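You operate a simulated robot arm through the tools that you are given. There is no shell and no other tool. Be economical: measure what you need, move in short steps, check, and stop when the job is done.

You are at the controls of a simulated robot arm. One attempt, no reset.

TASK
Put the paper cup on the top of the white counter away on the upper cubby. Then turn the minutes knob to 10 min. Then put one of the pegs from the high table on the upper shelf of the reception desk. Then put the cream mug on the upper shelf of the long counter. Then switch the extractor fan switch on. The order counts. Set down upright: paper cup, cream mug.

It is judged by the outcome, as a careful person would: the job done as asked, and still so three seconds after it is handed in. It fails if anything else is knocked over, pushed out of place, dropped, spilled or broken.

THE ROBOT
A 6-joint arm with a two-finger gripper on a trunk, on a base that drives. Base frame: it is fixed to the floor where the robot stands at the start and does not move with it; the origin is under the middle of the robot, x ahead of it, y to its left, z up; the surface under the hand at the start is at about z = 900. Lengths are in mm, angles in rad, forces in N, time in s.
With the tool pointing down near the work surface it reaches from about 200 to 580 mm from the robot's upright axis, wherever it stands. Its first joint turns from -2.897 to 2.897 rad. Places, roughly: cream mug (12x8x10 cm) [-5400, 1600, 900]; extractor fan switch [-5200, 4800, 800]; minutes knob [300, 2700, 1000]; paper cup (8x8x9 cm) [500, -100, 900]; peg (9x2x4 cm) [-4400, -500, 900]; upper cubby [600, -400, 500]; upper shelf of the long counter [-1500, 2200, 500]; upper shelf of the reception desk (73x24 cm) [-1400, -1760, 600]. Payload 2.45 kg.
Tool frame: the origin (TCP) lies between the finger pads and is the grasp point; the fingertips stand 26 mm ahead of it; z points along the fingers, y is the line along which they close. The gripper opens to 96 mm. The gripper's body begins 69 mm behind the TCP.
Orientation is told as [roll, pitch, yaw] about the base's x, y, z axes, in that order, counted from this pose: with the fingers straight down and closing along the base's y, the tool's x points along the base's -x, its y along +y and its z along -z.

THE INTERFACE
- The arm moves only by the tool send_rows. Its argument "increments" is a list of rows, each an object of numbers (a shift or turn left out is 0, a gripper value left out holds the last): "claw": the opening, from 0 (shut) to 1 (fully open); "dx", "dy", "dz": the shift along the tool's x, y, z in mm; "ax", "ay", "az": the turn, a rotation vector about the tool's x, y, z in rad. In form: [{"claw": .., "dx": .., "dy": .., "dz": .., "ax": .., "ay": .., "az": ..}, ...]. A call has 1 to 20 rows; each row shifts and turns the commanded pose from where the row before left it, along the tool's axes as they then stand. Each row takes 0.2 s and may step no farther than 50 mm and 0.15 rad from the row before; otherwise, or with a gripper value out of range, the whole call is refused. Where a pose cannot be reached the arm comes as near as it can. A force on the tool above 40 N (or 10 N above the force at the start of the call, whichever is more), or a blocked arm, ends the call early, and 0.2 s more pass. Each finger halts on what it meets, pressing with about 35 N; the grip force reading is that of the motor and also rises with nothing between the fingers. The clock runs only during rows and for 0.2 s after the last one: add rows that do not move to give the fingers time. The reply holds the time, the measured pose of the TCP, the force on the tool along the base axes, the opening and the grip force, in the units named above and with some noise, with the torque about the TCP (base axes, N m) and any sound that the robot's microphone picked up, and new pictures: "pictures" is both (left out), scene, wrist or none.
- Cameras (640 x 400 px; columns grow to the right, rows downward): "scene" is now at [14.9, 107.1, 1124.6]; the picture's right is [-0.58, -0.82, 0.00], its down [-0.43, 0.30, -0.85] and it looks along [0.70, -0.49, -0.53] (base axes); focal length 277 px, centre (320, 200). "wrist" rides on the gripper at [82, 3, -98] in the tool frame; the picture's right is [-0.04, 1.00, 0.00], its down [-0.73, -0.03, -0.68] and it looks along [-0.68, -0.03, 0.73] (tool axes); focal length 256 px, centre (320, 200). There is no depth. A picture from a camera that has moved, and an enlarged one, comes with that camera's place and axes in the base frame and with its lens.
- move_column(by): slides the trunk up (or, below 0, down) by that many mm; the arm and the scene camera ride with it, the base frame stays. It gives what a move gives, with no picture.
- steer(legs): drives the robot by 1 to 6 legs, each [ahead, turn to the left] in mm and rad, along the robot's own axes; the way and the turn of a leg run together, so that a leg with both is an arc; at most 1500 mm and 3.142 rad a leg. The arm and the cameras ride along, it lands a little off, and it stops where it bumps. It gives what a move gives, and a new picture of the scene camera.
- aim_head(pan, tilt): turns the head with the scene camera to pan (to the left, within 2.705 rad either way) and tilt (down, from -0.506 to 1.204), counted from straight ahead of the robot. It gives what a move gives, and a new picture of the scene camera.
- zoom(camera, box): a new picture of the part [left, top, right, bottom] of that camera's present view, enlarged. It takes no simulated time.
- sign_off(): hands the job in; it is judged then, once.

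Work in short steps. Places have to be worked out from the pictures, the camera data and where the tool is seen: move nearer, look again, correct. Check each grasp and each placing, and mend what went wrong. You have 165 turns and 260 pictures in all, those below and enlarged ones among them. Open the gripper and draw the arm clear of the work before you hand the job in, unless the task says otherwise; then end with one line.

The tools are called by a JSON object that holds its "method" and its "body". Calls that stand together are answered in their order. send_rows: Moves the arm, as the interface text tells. Its arguments: {"type":"object","properties":{"increments":{"type":"array","items":{"type":"object","properties":{"claw":{"type":"number"},"dx":{"type":"number"},"dy":{"type":"number"},"dz":{"type":"number"},"ax":{"type":"number"},"ay":{"type":"number"},"az":{"type":"number"}}}},"pictures":{"type":"string","enum":["both","scene","wrist","none"]}},"required":["increments"]} The other tools are called the same way: move_column (by) slides the trunk up or down; steer (legs) drives the base; aim_head (pan, tilt) turns the head that bears the scene camera; zoom (camera, box) takes an enlarged picture of a part of a camera's view; sign_off () hands the job in.

At the start:

```text
time_s: 0.0
eef_pos: [382.1, -173.9, 1000.3]
orientation: [0.0, 0.0, 0.0]
contact_force: [-0.4, 0.3, -0.2]
wrist_torque: [-0.01, -0.01, 0.0]
finger_gap: 95.9
gripper_force: 0.0
trunk travel left (down, up): [-150.0, 0.0]
robot x, y, heading: [1.1, -1.0, -0.001]
head pan, tilt: [-0.614, 0.553]
```

scene: 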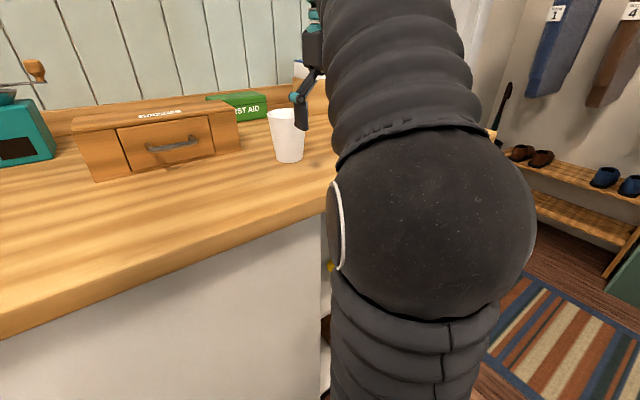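
wrist: 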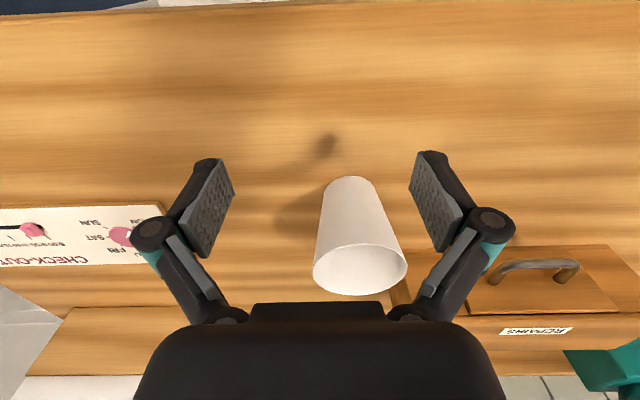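

The cup stands at about (470, -148), between the fingers' line and slightly ahead. First I look for the cubby to the right of it with the head.

{"method": "aim_head", "body": {"pan": -0.95, "tilt": 0.9}}

{"method": "aim_head", "body": {"pan": -0.2, "tilt": 0.9}}

```text
time_s: 0.8
eef_pos: [382.4, -173.3, 998.7]
orientation: [0.0, 0.001, 0.0]
contact_force: [0.6, -0.4, 0.1]
wrist_torque: [-0.02, 0.02, 0.01]
finger_gap: 96.2
gripper_force: 0.0
trunk travel left (down, up): [-150.0, 0.0]
robot x, y, heading: [-2.7, 2.6, -0.004]
head pan, tilt: [-0.949, 0.901]
camera scene: at [-14.4, 97.4, 1095.7], right [-0.81, -0.58, 0.0], down [-0.46, 0.64, -0.62], along [0.36, -0.51, -0.78], focal length 277 px, centre (320, 200)
```

scene: 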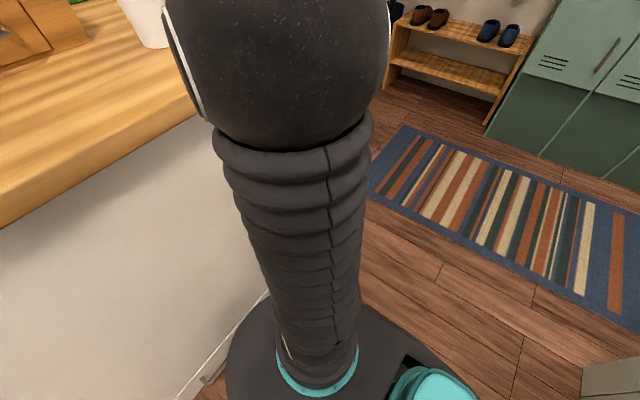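

```text
time_s: 1.9
eef_pos: [382.8, -173.9, 999.7]
orientation: [0.001, 0.0, 0.0]
contact_force: [0.2, -0.2, -1.5]
wrist_torque: [-0.03, 0.0, -0.02]
finger_gap: 96.0
gripper_force: 0.0
trunk travel left (down, up): [-150.0, 0.0]
robot x, y, heading: [-1.8, -0.0, -0.001]
head pan, tilt: [-0.201, 0.901]
camera scene: at [15.5, 143.7, 1095.6], right [-0.2, -0.98, 0.0], down [-0.77, 0.16, -0.62], along [0.61, -0.12, -0.78], focal length 277 px, centre (320, 200)
```

scene: 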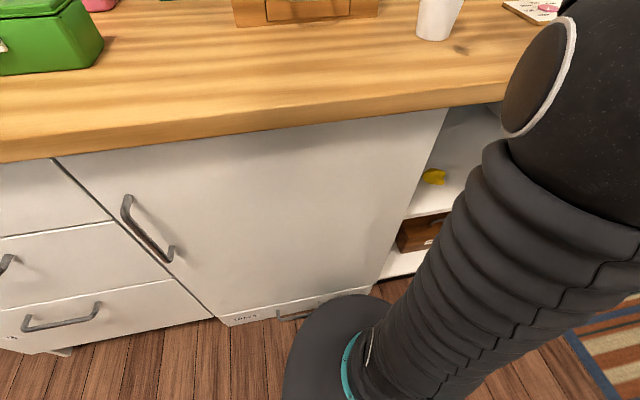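

The cubbies open toward me in the counter's front at the right. I'll grasp the cup from the front, fingers tilted forward about 57°, so it can go upright into the cubby; first I tilt and line up in y.

{"method": "send_rows", "body": {"increments": [{"dy": 26, "dz": -10}, {"ay": -0.14}, {"ay": -0.14}, {"ay": -0.14}, {"ay": -0.14}, {"ay": -0.14}, {"ay": -0.15}, {"ay": -0.15}, {}]}}

```text
time_s: 4.1
eef_pos: [412.8, -171.1, 963.0]
orientation: [0.15, -0.91, -0.108]
contact_force: [-0.3, 0.3, 0.5]
wrist_torque: [0.01, 0.01, 0.01]
finger_gap: 96.2
gripper_force: 0.1
trunk travel left (down, up): [-150.0, 0.0]
robot x, y, heading: [-2.9, 3.5, -0.002]
head pan, tilt: [-0.201, 0.901]
stopped in row 9: the arm was blocked; the commanded pose is now the measured one
camera scene: at [15.5, 143.9, 1095.6], right [-0.2, -0.98, 0.0], down [-0.77, 0.16, -0.62], along [0.61, -0.12, -0.78], focal length 277 px, centre (320, 200)
camera wrist: at [283.8, -167.8, 959.1], right [0.01, 0.99, 0.12], down [-0.09, -0.12, 0.99], along [1.0, -0.02, 0.09], focal length 256 px, centre (320, 200)
```

scene: 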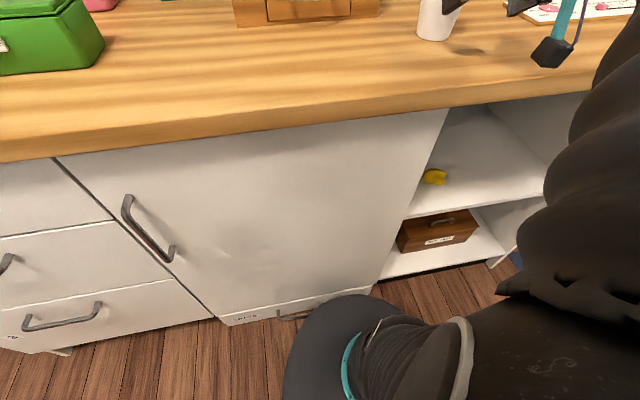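
wrist: 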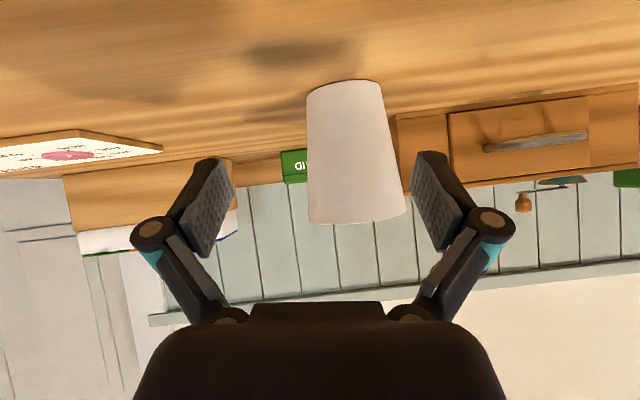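

The tilt hit the folded arm's limits; the robot is too close. I back up 170 mm and then straighten the orientation.

{"method": "steer", "body": {"legs": [[-170, 0]]}}

```text
time_s: 5.6
eef_pos: [242.2, -172.1, 967.6]
orientation: [0.143, -0.914, -0.105]
contact_force: [0.4, 0.1, 0.6]
wrist_torque: [0.01, 0.0, 0.02]
finger_gap: 95.9
gripper_force: 0.1
trunk travel left (down, up): [-150.0, 0.0]
robot x, y, heading: [-164.7, 1.4, -0.001]
head pan, tilt: [-0.201, 0.901]
camera scene: at [-153.6, 144.0, 1095.6], right [-0.2, -0.98, 0.0], down [-0.77, 0.16, -0.62], along [0.61, -0.13, -0.78], focal length 277 px, centre (320, 200)
```

scene: 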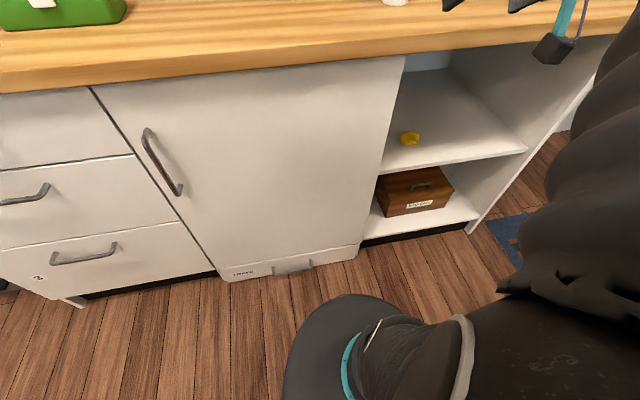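

The cubby is now visible (a yellow toy stands on its left side). I correct the orientation to a clean forward tilt and move to the approach point in front of the cup.

{"method": "send_rows", "body": {"increments": [{"ax": 0.06, "ay": -0.086, "az": -0.052}, {"dx": -36, "dy": 8, "dz": 30}, {"dx": -36, "dy": 8, "dz": 30}, {"dx": -35, "dy": 8, "dz": 30}, {}], "pictures": "wrist"}}

```text
time_s: 6.8
eef_pos: [377.3, -148.8, 1010.0]
orientation: [0.018, -1.008, -0.027]
contact_force: [0.0, 0.3, 0.8]
wrist_torque: [0.0, -0.02, 0.02]
finger_gap: 96.1
gripper_force: 0.0
trunk travel left (down, up): [-150.0, 0.0]
robot x, y, heading: [-169.5, 5.9, -0.008]
head pan, tilt: [-0.201, 0.901]
camera wrist: at [249.9, -144.0, 994.1], right [0.03, 1.0, 0.04], down [-0.18, -0.04, 0.98], along [0.98, -0.04, 0.18], focal length 256 px, centre (320, 200)
```

wrist: 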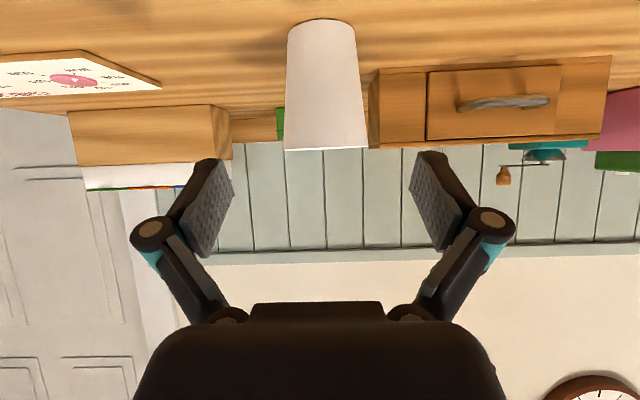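

The cup (rim centre about (485, -148)) is centred between the fingers. I advance along the tool.

{"method": "send_rows", "body": {"increments": [{"dz": 30, "dx": -1, "dy": 1}, {"dz": 30, "dx": -1, "dy": 1}, {"dz": 30, "dx": -1, "dy": 1}, {}], "pictures": "wrist"}}

```text
time_s: 7.8
eef_pos: [455.5, -146.6, 964.5]
orientation: [0.016, -1.005, -0.028]
contact_force: [0.4, -0.1, -0.3]
wrist_torque: [0.0, 0.03, 0.01]
finger_gap: 96.0
gripper_force: 0.0
trunk travel left (down, up): [-150.0, 0.0]
robot x, y, heading: [-166.8, 2.4, -0.0]
head pan, tilt: [-0.201, 0.901]
camera wrist: at [327.8, -141.0, 949.1], right [0.03, 1.0, 0.04], down [-0.18, -0.04, 0.98], along [0.98, -0.04, 0.18], focal length 256 px, centre (320, 200)
```

wrist: 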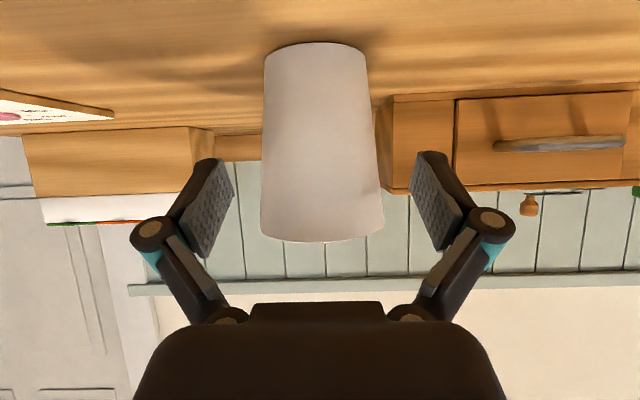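

Still centred; the cup centre is about 32 mm farther. I advance and close.

{"method": "send_rows", "body": {"increments": [{"dz": 17, "dx": -2}, {"dz": 16, "dx": -1}, {"claw": 0.75}, {"claw": 0.6}, {"claw": 0.5}, {"claw": 0.4}, {}], "pictures": "wrist"}}

```text
time_s: 9.4
eef_pos: [484.1, -146.2, 949.1]
orientation: [0.017, -1.004, -0.026]
contact_force: [-0.6, 0.1, 2.3]
wrist_torque: [-0.03, 0.01, -0.02]
finger_gap: 64.1
gripper_force: 35.0
trunk travel left (down, up): [-150.0, 0.0]
robot x, y, heading: [-169.1, 2.9, -0.003]
head pan, tilt: [-0.201, 0.901]
camera wrist: at [356.2, -141.0, 932.8], right [0.03, 1.0, 0.04], down [-0.18, -0.04, 0.98], along [0.98, -0.04, 0.18], focal length 256 px, centre (320, 200)
```

wrist: 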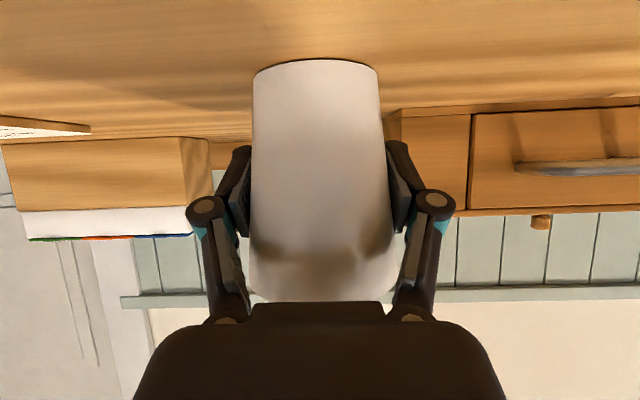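

The cup is held (gap 64 mm, 35 N). Lift it and check.

{"method": "send_rows", "body": {"increments": [{"dx": -25, "dz": -16}, {"dx": -25, "dz": -16}, {"dx": -25, "dz": -16}, {}], "pictures": "wrist"}}

{"method": "steer", "body": {"legs": [[-400, 0]]}}

{"method": "aim_head", "body": {"pan": -0.5, "tilt": 0.6}}

```text
time_s: 10.4
eef_pos: [482.1, -148.0, 1039.5]
orientation: [0.017, -1.005, -0.026]
contact_force: [-0.6, -0.6, -0.4]
wrist_torque: [-0.01, -0.03, -0.03]
finger_gap: 64.1
gripper_force: 34.9
trunk travel left (down, up): [-150.0, 0.0]
robot x, y, heading: [-168.7, 2.1, -0.005]
head pan, tilt: [-0.201, 0.901]
camera wrist: at [354.8, -142.8, 1024.2], right [0.03, 1.0, 0.04], down [-0.18, -0.04, 0.98], along [0.98, -0.04, 0.18], focal length 256 px, centre (320, 200)
```

wrist: 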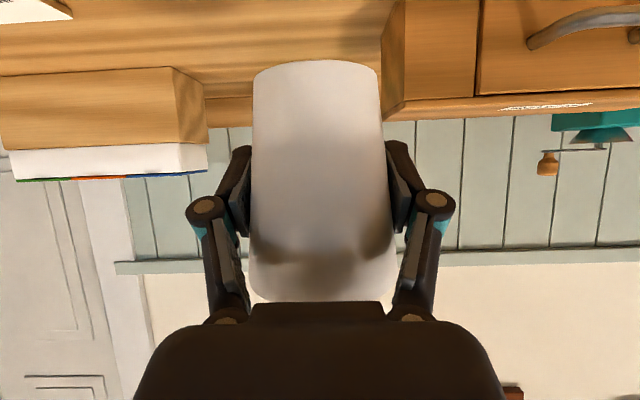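

```text
time_s: 12.4
eef_pos: [241.6, -123.6, 1039.6]
orientation: [0.016, -1.004, -0.002]
contact_force: [-0.1, 0.6, -0.9]
wrist_torque: [-0.05, 0.05, -0.02]
finger_gap: 64.1
gripper_force: 35.2
trunk travel left (down, up): [-150.0, 0.0]
robot x, y, heading: [-411.1, 22.6, 0.054]
head pan, tilt: [-0.201, 0.901]
stopped in leg 1: the robot was blocked; the commanded pose is now the measured one
camera scene: at [-405.6, 166.2, 1095.6], right [-0.14, -0.99, 0.0], down [-0.78, 0.11, -0.62], along [0.61, -0.09, -0.78], focal length 277 px, centre (320, 200)
```

scene: 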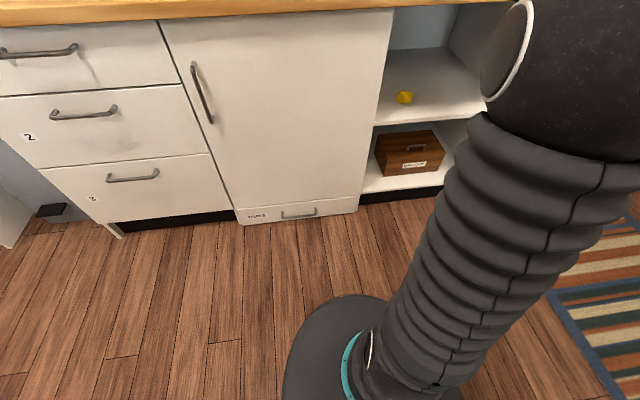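

```text
time_s: 13.2
eef_pos: [242.5, -121.8, 1040.4]
orientation: [0.018, -1.006, -0.002]
contact_force: [0.2, -0.9, 0.9]
wrist_torque: [-0.03, 0.02, -0.01]
finger_gap: 64.0
gripper_force: 34.8
trunk travel left (down, up): [-150.0, 0.0]
robot x, y, heading: [-415.7, 20.6, 0.063]
head pan, tilt: [-0.499, 0.6]
camera scene: at [-400.5, 139.2, 1120.3], right [-0.43, -0.9, 0.0], down [-0.51, 0.24, -0.82], along [0.75, -0.35, -0.57], focal length 277 px, centre (320, 200)
```

scene: 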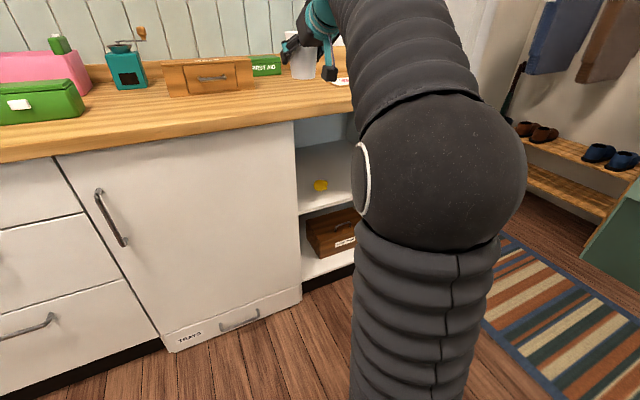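

I bumped something behind, so no further backing. I zoom to measure the cubby shelf.

{"method": "zoom", "body": {"camera": "scene", "box": [260, 90, 400, 290]}}

{"method": "aim_head", "body": {"pan": 0.2, "tilt": 0.6}}

{"method": "aim_head", "body": {"pan": -2.6, "tilt": 0.6}}

```text
2.00 times, centred on (330, 190) of scene
camera zoom: at [-400.5, 139.2, 1120.3], right [-0.43, -0.9, 0.0], down [-0.51, 0.24, -0.82], along [0.75, -0.35, -0.57], focal length 554 px, centre (300, 220)
```

zoom: 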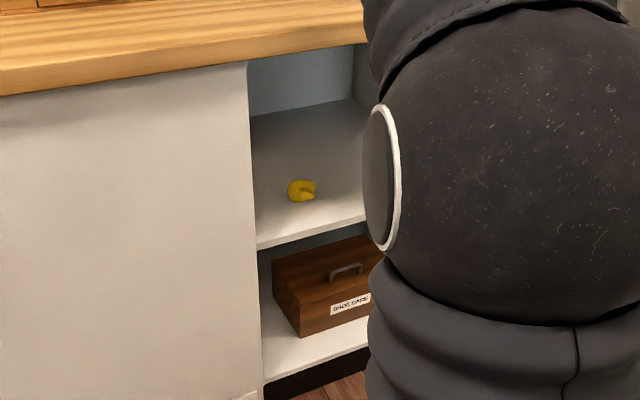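

```text
time_s: 14.3
eef_pos: [242.1, -122.0, 1039.3]
orientation: [0.017, -1.005, 0.0]
contact_force: [-0.2, 0.3, -0.6]
wrist_torque: [-0.02, 0.01, -0.01]
finger_gap: 63.9
gripper_force: 35.8
trunk travel left (down, up): [-150.0, 0.0]
robot x, y, heading: [-411.8, 23.8, 0.059]
head pan, tilt: [0.201, 0.6]
camera scene: at [-394.9, 199.4, 1120.4], right [0.25, -0.97, 0.0], down [-0.55, -0.14, -0.83], along [0.8, 0.21, -0.56], focal length 277 px, centre (320, 200)
```

scene: 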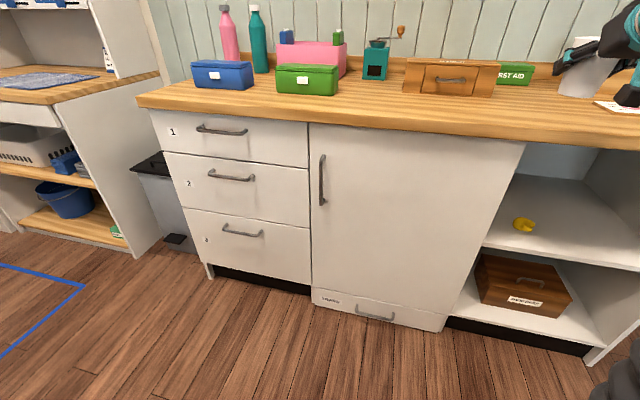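

```text
time_s: 16.7
eef_pos: [241.7, -122.2, 1039.1]
orientation: [0.017, -1.003, -0.001]
contact_force: [0.1, 0.1, -0.2]
wrist_torque: [0.02, 0.01, 0.0]
finger_gap: 63.8
gripper_force: 34.0
trunk travel left (down, up): [-150.0, 0.0]
robot x, y, heading: [-411.4, 20.9, 0.058]
head pan, tilt: [-2.601, 0.6]
camera scene: at [-553.4, 127.0, 1120.4], right [-0.56, 0.83, 0.0], down [0.47, 0.32, -0.83], along [-0.68, -0.47, -0.56], focal length 277 px, centre (320, 200)
```

scene: 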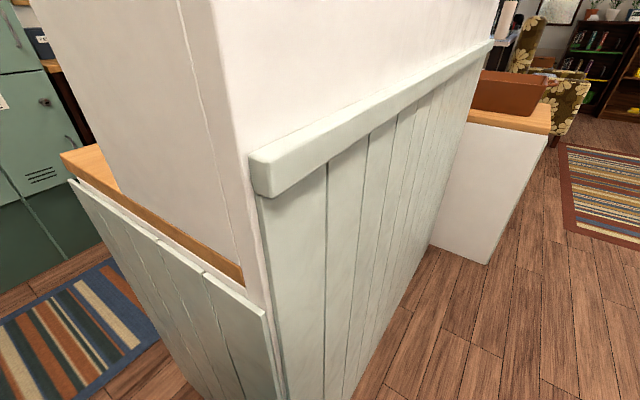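

Behind is just the wall. I retract the arm, lower the trunk, then shift to in front of the cubby (y ≈ -400), staying back.

{"method": "send_rows", "body": {"increments": [{"dz": -31, "dx": 20}, {"dz": -31, "dx": 20}, {"dz": -31, "dx": 20}, {"dz": -31, "dx": 20}, {}], "pictures": "none"}}

{"method": "move_column", "body": {"by": -150}}

{"method": "steer", "body": {"legs": [[0, -1.39], [430, 0], [0, 1.33]]}}

{"method": "aim_head", "body": {"pan": 0.0, "tilt": 0.5}}

```text
time_s: 17.9
eef_pos: [94.5, -125.4, 1038.8]
orientation: [0.017, -1.002, -0.001]
contact_force: [0.0, 0.0, 0.1]
wrist_torque: [0.01, 0.0, -0.03]
finger_gap: 64.1
gripper_force: 34.6
trunk travel left (down, up): [-150.0, 0.0]
robot x, y, heading: [-413.2, 22.9, 0.053]
head pan, tilt: [-2.601, 0.6]
```

```text
time_s: 19.7
eef_pos: [94.4, -126.1, 889.8]
orientation: [0.016, -1.004, 0.0]
contact_force: [0.3, -0.3, -0.6]
wrist_torque: [-0.02, -0.03, -0.01]
finger_gap: 64.0
gripper_force: 34.4
trunk travel left (down, up): [0.0, 150.0]
robot x, y, heading: [-411.9, 20.4, 0.06]
head pan, tilt: [-2.601, 0.6]
```

```text
time_s: 21.5
eef_pos: [44.7, -295.2, 888.6]
orientation: [0.017, -1.001, -0.345]
contact_force: [-0.7, 1.6, -0.5]
wrist_torque: [-0.01, -0.02, -0.04]
finger_gap: 63.5
gripper_force: 35.5
trunk travel left (down, up): [0.0, 150.0]
robot x, y, heading: [-385.4, 16.5, -0.145]
head pan, tilt: [-2.601, 0.6]
stopped in leg 1: the robot was blocked; the commanded pose is now the measured one
camera scene: at [-499.9, 150.7, 970.4], right [-0.39, 0.92, 0.0], down [0.52, 0.22, -0.83], along [-0.76, -0.32, -0.56], focal length 277 px, centre (320, 200)
```

scene: 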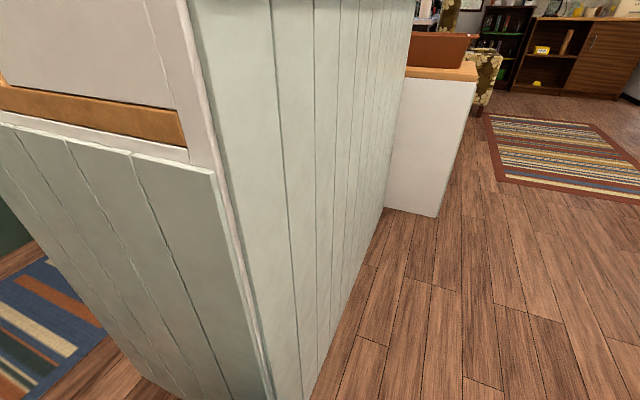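

```text
time_s: 23.8
eef_pos: [45.1, -294.2, 887.9]
orientation: [0.019, -1.002, -0.343]
contact_force: [-0.1, 0.6, -0.6]
wrist_torque: [-0.02, 0.0, 0.02]
finger_gap: 63.6
gripper_force: 35.1
trunk travel left (down, up): [0.0, 150.0]
robot x, y, heading: [-383.7, 15.2, -0.149]
head pan, tilt: [0.0, 0.499]
camera scene: at [-328.3, 171.7, 979.5], right [-0.14, -0.99, 0.0], down [-0.47, 0.07, -0.88], along [0.87, -0.13, -0.48], focal length 277 px, centre (320, 200)
```

scene: 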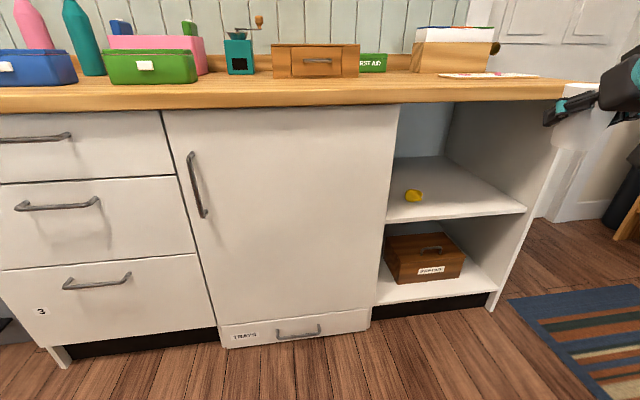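

The base's rear touched the wall corner. I pull forward a little first, then turn, drive right and turn back.

{"method": "steer", "body": {"legs": [[90, 0], [0, -1.42], [400, 0], [0, 1.57]]}}

```text
time_s: 34.3
eef_pos: [201.6, -603.9, 889.0]
orientation: [0.017, -1.001, -0.127]
contact_force: [0.0, -0.5, -0.5]
wrist_torque: [0.02, 0.0, -0.01]
finger_gap: 63.1
gripper_force: 35.3
trunk travel left (down, up): [0.0, 150.0]
robot x, y, heading: [-282.9, -389.4, 0.069]
head pan, tilt: [0.0, 0.499]
camera scene: at [-262.0, -228.2, 979.5], right [0.07, -1.0, 0.0], down [-0.48, -0.03, -0.88], along [0.88, 0.06, -0.48], focal length 277 px, centre (320, 200)
```

scene: 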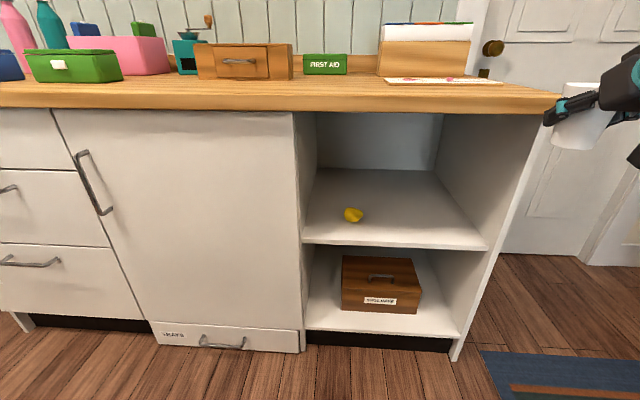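

Triangulating gives the shelf at z ≈ 510, front edge x ≈ 357, y from about -135 to -640, toy near (488, -279). I straighten yaw and lower the hand in front of the opening at y ≈ -430.

{"method": "send_rows", "body": {"increments": [{"ax": -0.107, "az": -0.069}, {"dx": 30, "dy": 24.6, "dz": 19.3}, {"dx": 30, "dy": 24.6, "dz": 19.3}, {"dx": 30, "dy": 24.6, "dz": 19.3}, {"dx": 30, "dy": 24.6, "dz": 19.3}, {"dx": 30, "dy": 24.6, "dz": 19.3}, {"dx": 30, "dy": 24.6, "dz": 19.3}, {"dx": 30, "dy": 24.6, "dz": 19.3}, {}]}}

```text
time_s: 36.3
eef_pos: [199.4, -429.8, 641.4]
orientation: [0.017, -1.004, 0.0]
contact_force: [-0.1, 0.3, 0.3]
wrist_torque: [0.02, 0.01, 0.05]
finger_gap: 63.1
gripper_force: 34.7
trunk travel left (down, up): [0.0, 150.0]
robot x, y, heading: [-281.8, -391.5, 0.074]
head pan, tilt: [0.0, 0.499]
camera scene: at [-262.0, -228.1, 979.5], right [0.07, -1.0, 0.0], down [-0.48, -0.03, -0.88], along [0.88, 0.06, -0.48], focal length 277 px, centre (320, 200)
camera wrist: at [70.9, -428.0, 624.9], right [0.01, 1.0, 0.04], down [-0.18, -0.04, 0.98], along [0.98, -0.01, 0.18], focal length 256 px, centre (320, 200)
```

scene: 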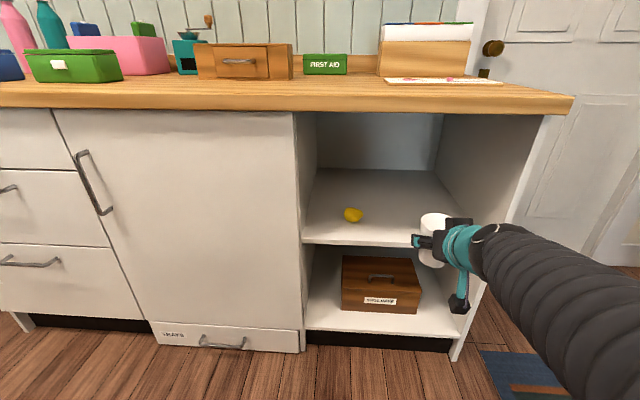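
wrist: 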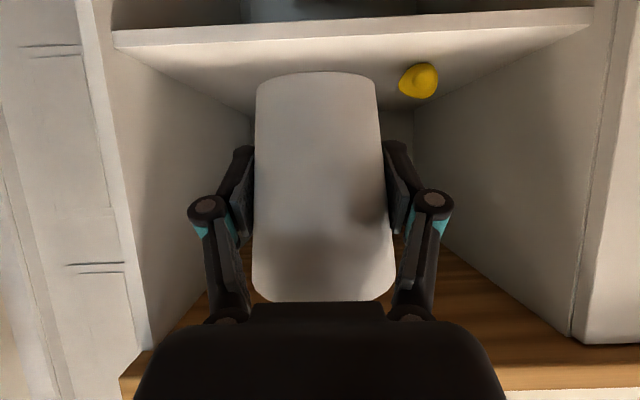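

The wrist view confirms shelf z ≈ 508 and the cup is well clear of the side walls. I drive forward 150 mm, bringing the cup into the opening.

{"method": "steer", "body": {"legs": [[150, 0]]}}

{"method": "send_rows", "body": {"increments": [{"dz": 25, "dx": -16}, {"dz": 25, "dx": -16}, {"dz": 25, "dx": -16}, {}]}}

```text
time_s: 37.7
eef_pos: [345.9, -419.6, 642.5]
orientation: [0.016, -1.004, 0.001]
contact_force: [-0.6, -0.3, -0.7]
wrist_torque: [-0.03, -0.01, 0.04]
finger_gap: 63.1
gripper_force: 35.5
trunk travel left (down, up): [0.0, 150.0]
robot x, y, heading: [-134.7, -372.6, 0.074]
head pan, tilt: [0.0, 0.499]
camera scene: at [-114.7, -217.5, 979.5], right [0.07, -1.0, 0.0], down [-0.48, -0.03, -0.88], along [0.88, 0.06, -0.48], focal length 277 px, centre (320, 200)
```

scene: 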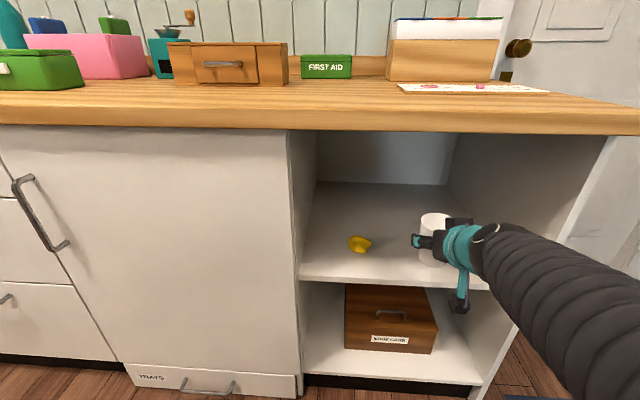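

```text
time_s: 38.7
eef_pos: [432.9, -414.3, 641.3]
orientation: [0.016, -1.002, 0.002]
contact_force: [0.6, -0.4, 0.2]
wrist_torque: [-0.01, -0.02, -0.02]
finger_gap: 63.0
gripper_force: 34.7
trunk travel left (down, up): [0.0, 150.0]
robot x, y, heading: [-135.0, -377.8, 0.073]
head pan, tilt: [0.0, 0.499]
camera scene: at [-114.7, -217.5, 979.5], right [0.07, -1.0, 0.0], down [-0.48, -0.03, -0.88], along [0.88, 0.06, -0.48], focal length 277 px, centre (320, 200)
camera wrist: at [305.9, -413.1, 625.1], right [0.01, 1.0, 0.04], down [-0.18, -0.04, 0.98], along [0.98, -0.01, 0.18], focal length 256 px, centre (320, 200)
```

scene: 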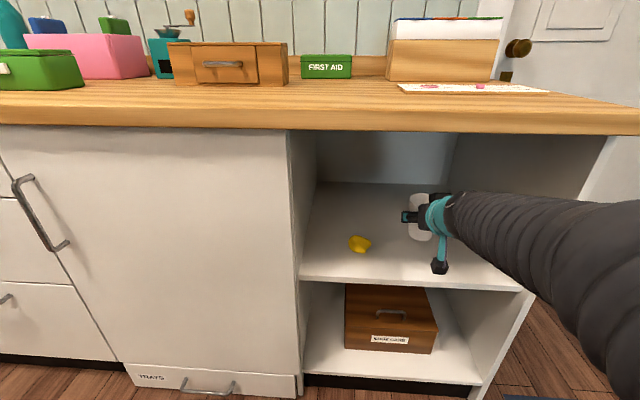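
wrist: 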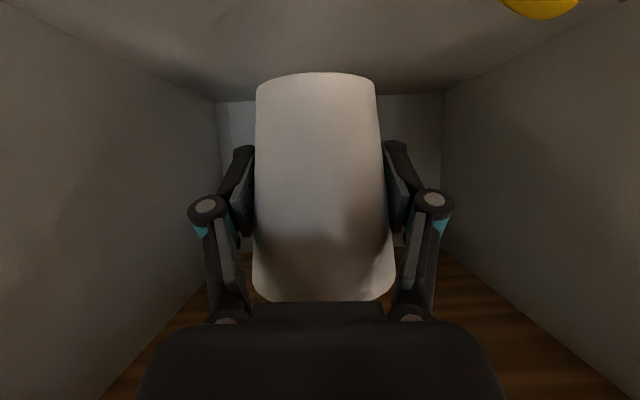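

Inside with clearance. I go 30 mm deeper and lower 70 mm toward the shelf.

{"method": "send_rows", "body": {"increments": [{"dz": 25, "dx": -16}, {"dx": 19.6, "dz": 12.6}, {"dx": 19.6, "dz": 12.6}, {"dx": 19.6, "dz": 12.6}, {}], "pictures": "none"}}

{"method": "send_rows", "body": {"increments": [{"dx": 3.36, "dz": 2.16}, {"dx": 3.36, "dz": 2.16}, {"dx": 2.5, "dz": 1.6}, {}]}}

```text
time_s: 39.9
eef_pos: [464.0, -414.8, 570.3]
orientation: [0.016, -1.005, 0.0]
contact_force: [-0.6, -0.2, -0.5]
wrist_torque: [0.0, 0.02, 0.0]
finger_gap: 62.7
gripper_force: 35.0
trunk travel left (down, up): [0.0, 150.0]
robot x, y, heading: [-137.1, -379.3, 0.072]
head pan, tilt: [0.0, 0.499]
```

```text
time_s: 40.9
eef_pos: [464.8, -414.8, 559.4]
orientation: [0.018, -1.004, 0.002]
contact_force: [0.0, -0.3, -0.7]
wrist_torque: [0.0, -0.03, 0.01]
finger_gap: 62.9
gripper_force: 35.4
trunk travel left (down, up): [0.0, 150.0]
robot x, y, heading: [-137.4, -379.6, 0.068]
head pan, tilt: [0.0, 0.499]
camera scene: at [-114.6, -217.5, 979.5], right [0.07, -1.0, 0.0], down [-0.48, -0.03, -0.88], along [0.88, 0.06, -0.48], focal length 277 px, centre (320, 200)
camera wrist: at [337.3, -413.9, 543.6], right [0.01, 1.0, 0.04], down [-0.18, -0.04, 0.98], along [0.98, -0.01, 0.18], focal length 256 px, centre (320, 200)
```

scene: 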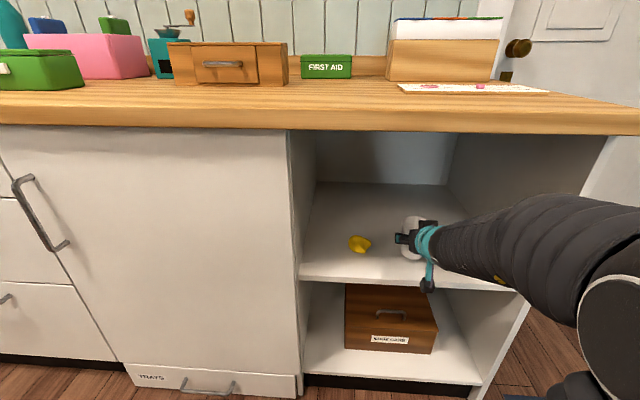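
wrist: 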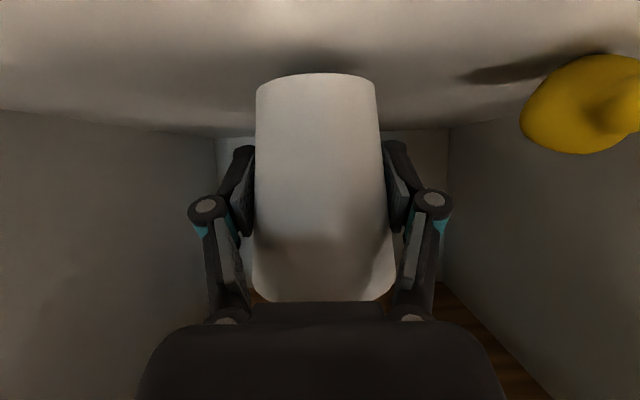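

No contact yet; I lower in small steps watching the force.

{"method": "send_rows", "body": {"increments": [{"dx": 1.7, "dz": 1.1}, {"dx": 1.7, "dz": 1.1}, {}], "pictures": "none"}}

{"method": "send_rows", "body": {"increments": [{"dx": 1.7, "dz": 1.1}, {"dx": 1.7, "dz": 1.1}, {}], "pictures": "wrist"}}

```text
time_s: 41.7
eef_pos: [466.7, -415.3, 555.3]
orientation: [0.017, -1.004, 0.002]
contact_force: [0.5, -0.4, 0.5]
wrist_torque: [0.01, 0.03, 0.02]
finger_gap: 62.5
gripper_force: 35.0
trunk travel left (down, up): [0.0, 150.0]
robot x, y, heading: [-132.8, -378.7, 0.075]
head pan, tilt: [0.0, 0.499]
```

```text
time_s: 42.5
eef_pos: [465.3, -416.3, 553.6]
orientation: [0.016, -1.002, 0.003]
contact_force: [-0.7, 0.2, -0.6]
wrist_torque: [0.03, -0.01, 0.03]
finger_gap: 62.9
gripper_force: 35.0
trunk travel left (down, up): [0.0, 150.0]
robot x, y, heading: [-140.1, -379.0, 0.074]
head pan, tilt: [0.0, 0.499]
camera wrist: at [337.7, -414.5, 536.8], right [0.01, 1.0, 0.04], down [-0.18, -0.04, 0.98], along [0.98, -0.01, 0.18], focal length 256 px, centre (320, 200)
```

wrist: 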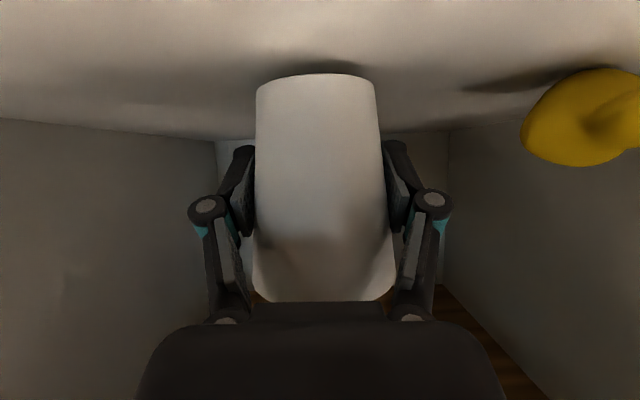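

The shadow is meeting the cup bottom; a few more millimetres.

{"method": "send_rows", "body": {"increments": [{"dx": 1.7, "dz": 1.1}, {"dx": 1.7, "dz": 1.1}, {}], "pictures": "none"}}

{"method": "send_rows", "body": {"increments": [{"dx": 1.7, "dz": 1.1}, {}], "pictures": "wrist"}}

```text
time_s: 43.3
eef_pos: [466.2, -416.0, 548.3]
orientation: [0.018, -1.004, 0.001]
contact_force: [0.5, 0.7, -1.4]
wrist_torque: [0.02, 0.0, 0.01]
finger_gap: 62.6
gripper_force: 34.9
trunk travel left (down, up): [0.0, 150.0]
robot x, y, heading: [-134.2, -375.7, 0.073]
head pan, tilt: [0.0, 0.499]
```

```text
time_s: 43.9
eef_pos: [463.5, -416.1, 546.3]
orientation: [0.017, -1.002, 0.001]
contact_force: [-0.4, 0.7, 1.7]
wrist_torque: [0.01, -0.01, 0.0]
finger_gap: 62.6
gripper_force: 35.2
trunk travel left (down, up): [0.0, 150.0]
robot x, y, heading: [-137.7, -378.4, 0.073]
head pan, tilt: [0.0, 0.499]
camera wrist: at [336.7, -414.4, 529.7], right [0.01, 1.0, 0.04], down [-0.18, -0.04, 0.98], along [0.98, -0.01, 0.18], focal length 256 px, centre (320, 200)
```

wrist: 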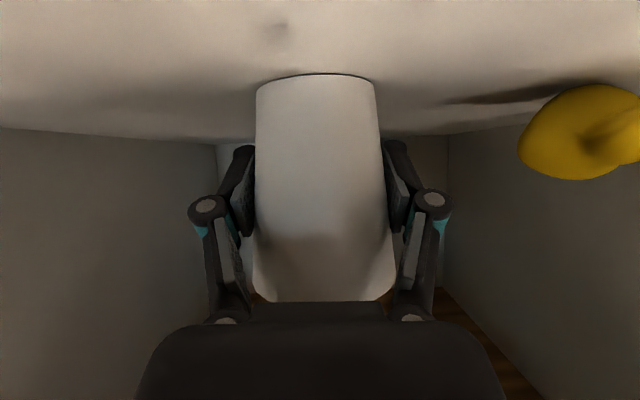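

Shadow is a thin line now and force reads +1.7 N. One more tiny step, then open.

{"method": "send_rows", "body": {"increments": [{"dx": 1.3, "dz": 0.8}, {}], "pictures": "none"}}

```text
time_s: 44.5
eef_pos: [465.6, -415.9, 545.2]
orientation: [0.017, -1.005, 0.001]
contact_force: [-0.6, 0.4, 8.8]
wrist_torque: [0.07, -0.01, -0.01]
finger_gap: 63.0
gripper_force: 34.4
trunk travel left (down, up): [0.0, 150.0]
robot x, y, heading: [-135.6, -378.1, 0.072]
head pan, tilt: [0.0, 0.499]
```

Contact (8.8 N). I open gently.

{"method": "send_rows", "body": {"increments": [{"claw": 0.75}, {"claw": 0.9}, {"claw": 1.0}, {"claw": 1.0}], "pictures": "wrist"}}

```text
time_s: 45.5
eef_pos: [464.7, -416.0, 543.3]
orientation: [0.017, -1.003, 0.002]
contact_force: [-0.4, 0.3, 0.8]
wrist_torque: [-0.01, -0.06, 0.01]
finger_gap: 96.1
gripper_force: 0.1
trunk travel left (down, up): [0.0, 150.0]
robot x, y, heading: [-134.8, -375.7, 0.077]
head pan, tilt: [0.0, 0.499]
camera wrist: at [337.3, -414.6, 528.2], right [0.01, 1.0, 0.04], down [-0.18, -0.04, 0.98], along [0.98, -0.01, 0.18], focal length 256 px, centre (320, 200)
```

wrist: 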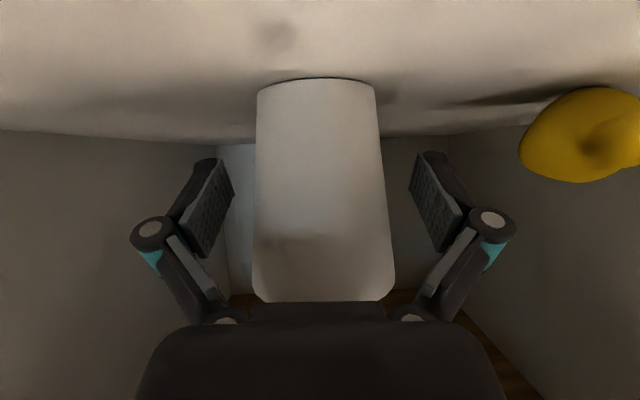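

The cup stands free. I withdraw along the tool axis.

{"method": "send_rows", "body": {"increments": [{"dz": -25}, {"dz": -30}, {"dz": -35}, {"dz": -35, "dx": 10}, {}], "pictures": "wrist"}}

{"method": "steer", "body": {"legs": [[-150, 0]]}}

```text
time_s: 46.7
eef_pos: [354.3, -419.3, 601.7]
orientation: [0.018, -1.003, 0.001]
contact_force: [0.3, -0.3, -0.3]
wrist_torque: [-0.01, 0.0, -0.03]
finger_gap: 96.0
gripper_force: 0.0
trunk travel left (down, up): [0.0, 150.0]
robot x, y, heading: [-134.0, -378.9, 0.067]
head pan, tilt: [0.0, 0.499]
camera wrist: at [226.6, -418.3, 585.0], right [0.01, 1.0, 0.04], down [-0.18, -0.04, 0.98], along [0.98, -0.01, 0.18], focal length 256 px, centre (320, 200)
```

wrist: 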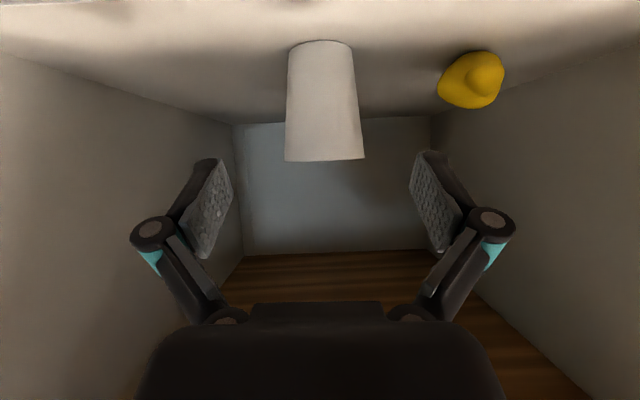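

```text
time_s: 48.0
eef_pos: [208.1, -433.6, 601.0]
orientation: [0.018, -1.003, -0.003]
contact_force: [0.2, -0.1, -0.6]
wrist_torque: [0.02, -0.02, 0.01]
finger_gap: 95.8
gripper_force: 0.1
trunk travel left (down, up): [0.0, 150.0]
robot x, y, heading: [-283.5, -391.5, 0.064]
head pan, tilt: [0.0, 0.499]
camera scene: at [-260.6, -227.9, 979.5], right [0.07, -1.0, 0.0], down [-0.48, -0.03, -0.88], along [0.88, 0.06, -0.48], focal length 277 px, centre (320, 200)
```

scene: 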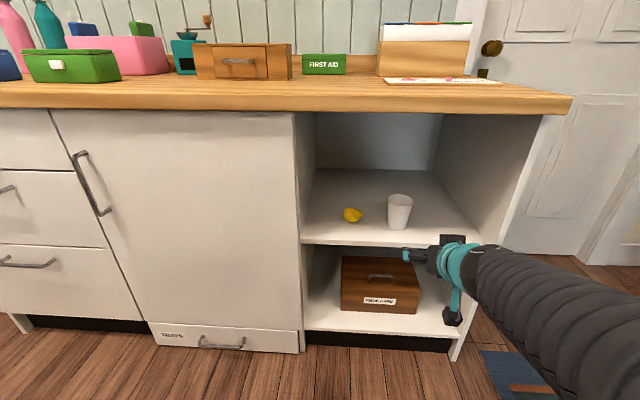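

The cup stands upright in the upper cubby, toy untouched. I raise the trunk and fold the arm for travel.

{"method": "move_column", "body": {"by": 150}}

{"method": "send_rows", "body": {"increments": [{"dx": -40, "dz": -26}, {"dx": -40, "dz": -26}, {"dx": -40, "dz": -26}, {"dx": -40, "dz": -26}, {"ay": 0.15}, {"ay": 0.15}, {"ay": 0.15}, {"ay": 0.15}, {"ay": 0.15}, {"ay": 0.15}, {"ay": 0.1}, {"dx": 30, "dz": -25}, {"dx": 30, "dz": -25}, {"dx": 20, "dy": 0}, {}], "pictures": "none"}}

{"method": "aim_head", "body": {"pan": 1.5, "tilt": 0.3}}

```text
time_s: 49.8
eef_pos: [209.1, -431.6, 750.7]
orientation: [0.017, -1.004, -0.002]
contact_force: [-0.1, 0.2, -0.9]
wrist_torque: [0.0, -0.02, -0.03]
finger_gap: 95.9
gripper_force: 0.1
trunk travel left (down, up): [-150.0, 0.0]
robot x, y, heading: [-281.2, -390.0, 0.067]
head pan, tilt: [0.0, 0.499]
```

```text
time_s: 53.0
eef_pos: [124.1, -435.6, 992.0]
orientation: [0.009, -0.005, 0.014]
contact_force: [0.3, -0.2, 0.0]
wrist_torque: [0.05, 0.0, -0.04]
finger_gap: 96.0
gripper_force: 0.1
trunk travel left (down, up): [-150.0, 0.0]
robot x, y, heading: [-281.1, -391.1, 0.071]
head pan, tilt: [0.0, 0.499]
```

```text
time_s: 54.6
eef_pos: [124.5, -435.0, 991.4]
orientation: [0.008, -0.003, 0.011]
contact_force: [0.0, -0.2, 0.3]
wrist_torque: [0.01, 0.01, -0.01]
finger_gap: 96.1
gripper_force: 0.0
trunk travel left (down, up): [-150.0, 0.0]
robot x, y, heading: [-283.5, -387.1, 0.069]
head pan, tilt: [1.499, 0.3]
camera scene: at [-351.0, -140.7, 1147.9], right [1.0, 0.0, 0.0], down [0.0, -0.3, -0.96], along [0.0, 0.96, -0.3], focal length 277 px, centre (320, 200)
```

scene: 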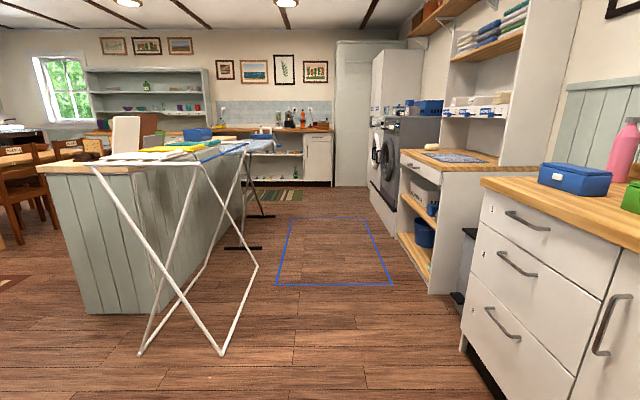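

The knob should be about (385, 129) — on the washer. Zoom in.

{"method": "zoom", "body": {"camera": "scene", "box": [350, 70, 470, 190]}}

```text
3.33 times, centred on (410, 130) of scene
camera zoom: at [-351.0, -140.7, 1147.9], right [1.0, 0.0, 0.0], down [0.0, -0.3, -0.96], along [0.0, 0.96, -0.3], focal length 923 px, centre (20, 433)
```

zoom: 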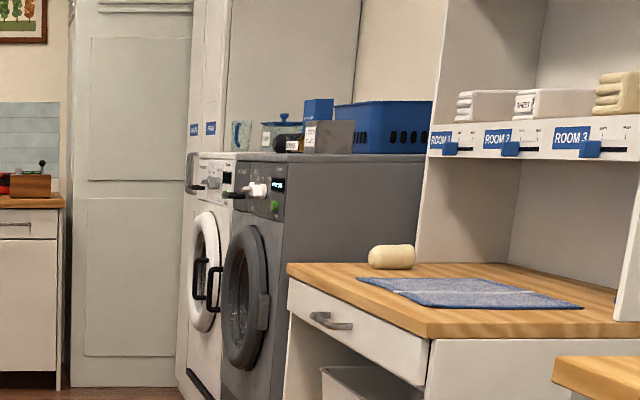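

The knob's on the grey washer's panel, facing -x. I drive down the aisle at x ≈ -280.

{"method": "steer", "body": {"legs": [[0, 1.5], [1500, 0]]}}

```text
time_s: 65.8
eef_pos: [-131.2, 1552.0, 991.3]
orientation: [0.009, -0.004, 1.462]
contact_force: [0.7, 0.7, 0.1]
wrist_torque: [-0.04, 0.02, 0.0]
finger_gap: 96.0
gripper_force: 0.0
trunk travel left (down, up): [-150.0, 0.0]
robot x, y, heading: [-226.6, 1152.1, 1.521]
head pan, tilt: [1.499, 0.3]
camera scene: at [-476.4, 1114.9, 1147.9], right [0.12, 0.99, 0.0], down [0.29, -0.04, -0.96], along [-0.95, 0.12, -0.3], focal length 277 px, centre (320, 200)
```

scene: 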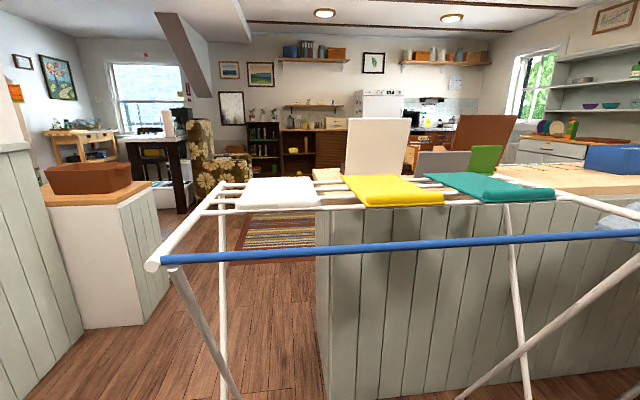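

Position good; a slight left correction, then on to y ≈ 2650 and turn to face the washer.

{"method": "steer", "body": {"legs": [[0, 0.1], [1500, 0], [0, -1.6]]}}

{"method": "aim_head", "body": {"pan": 0.1, "tilt": 0.25}}

```text
time_s: 77.5
eef_pos: [98.9, 2552.3, 991.6]
orientation: [0.008, -0.003, -0.037]
contact_force: [0.8, 0.0, -0.9]
wrist_torque: [0.02, -0.01, -0.03]
finger_gap: 96.2
gripper_force: 0.0
trunk travel left (down, up): [-150.0, 0.0]
robot x, y, heading: [-302.2, 2621.6, 0.02]
head pan, tilt: [1.499, 0.3]
camera scene: at [-361.5, 2869.8, 1147.9], right [1.0, -0.05, 0.0], down [-0.01, -0.3, -0.96], along [0.05, 0.95, -0.3], focal length 277 px, centre (320, 200)
```

scene: 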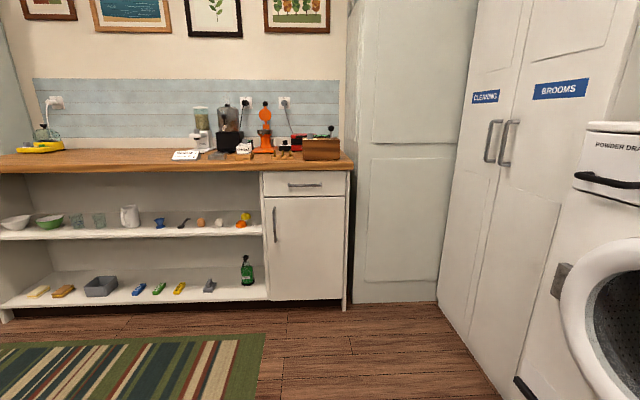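

```text
time_s: 79.1
eef_pos: [98.6, 2552.6, 991.4]
orientation: [0.008, -0.003, -0.036]
contact_force: [-0.1, 0.2, 0.2]
wrist_torque: [-0.01, 0.0, 0.01]
finger_gap: 96.1
gripper_force: 0.1
trunk travel left (down, up): [-150.0, 0.0]
robot x, y, heading: [-306.7, 2617.0, 0.018]
head pan, tilt: [0.099, 0.25]
camera scene: at [-273.6, 2787.8, 1152.6], right [0.12, -0.99, 0.0], down [-0.25, -0.03, -0.97], along [0.96, 0.12, -0.25], focal length 277 px, centre (320, 200)
```

scene: 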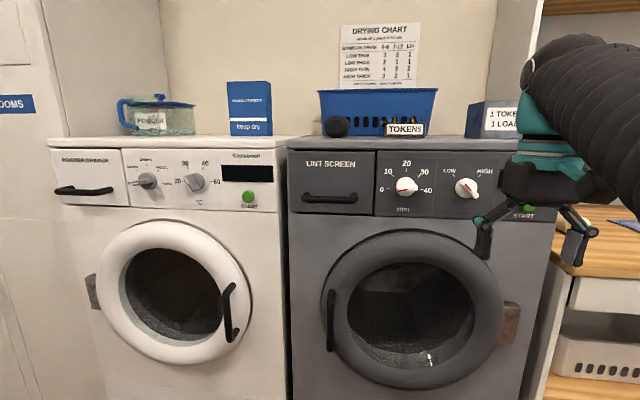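

{"method": "zoom", "body": {"camera": "scene", "box": [350, 145, 510, 235]}}

```text
4.00 times, centred on (430, 190) of scene
camera zoom: at [-273.6, 2787.8, 1152.6], right [0.12, -0.99, 0.0], down [-0.25, -0.03, -0.97], along [0.96, 0.12, -0.25], focal length 1108 px, centre (-120, 240)
```

zoom: 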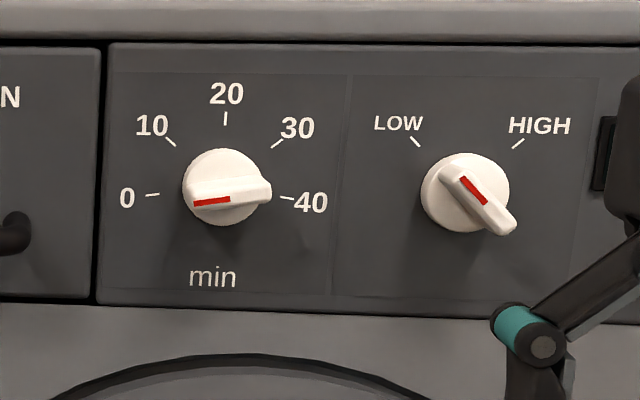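

The minutes knob (bar horizontal, mark at 0) is at about y ≈ 2682, z ≈ 1025; it must turn ~45° clockwise to 10. I bring the hand to point forward with the fingers closing vertically.

{"method": "send_rows", "body": {"increments": [{"dx": -23, "dy": 32, "dz": -8.5}, {"dx": -23, "dy": 32, "dz": -8.5}, {"dx": -23, "dy": 32, "dz": -8.5}, {"dx": -23, "dy": 32, "dz": -8.5}, {"ay": -0.143}, {"ay": -0.143}, {"ay": -0.143}, {"ay": -0.143}, {"ay": -0.143}, {"ay": -0.143}, {"ay": -0.143}, {"ay": -0.143}, {"ay": -0.143}, {"ay": -0.143}, {"ay": -0.143}, {}]}}

```text
time_s: 82.5
eef_pos: [188.2, 2676.1, 998.6]
orientation: [2.11, -1.56, -2.147]
contact_force: [-0.2, -0.5, 0.2]
wrist_torque: [0.02, -0.01, 0.01]
finger_gap: 95.9
gripper_force: 0.0
out of reach, approached as far as the arm can: row 3, 4
trunk travel left (down, up): [-150.0, 0.0]
robot x, y, heading: [-303.2, 2614.9, 0.019]
head pan, tilt: [0.099, 0.25]
camera scene: at [-273.6, 2787.7, 1152.6], right [0.12, -0.99, 0.0], down [-0.25, -0.03, -0.97], along [0.96, 0.12, -0.25], focal length 277 px, centre (320, 200)
camera wrist: at [89.7, 2684.3, 916.4], right [0.03, 1.0, 0.05], down [-0.68, -0.01, 0.73], along [0.73, -0.06, 0.68], focal length 256 px, centre (320, 200)
```

scene: 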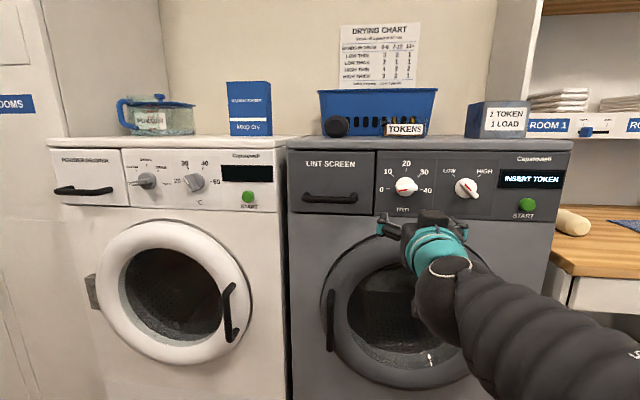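
wrist: 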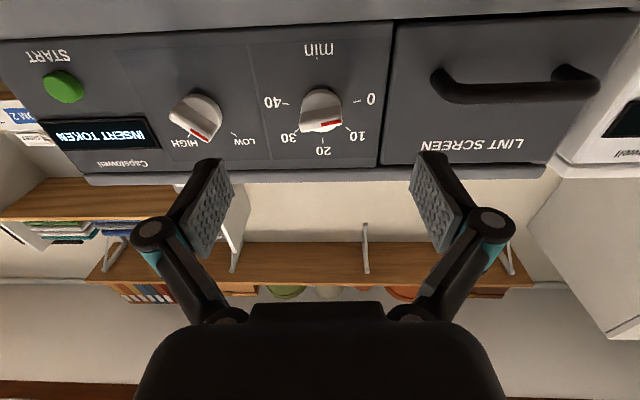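

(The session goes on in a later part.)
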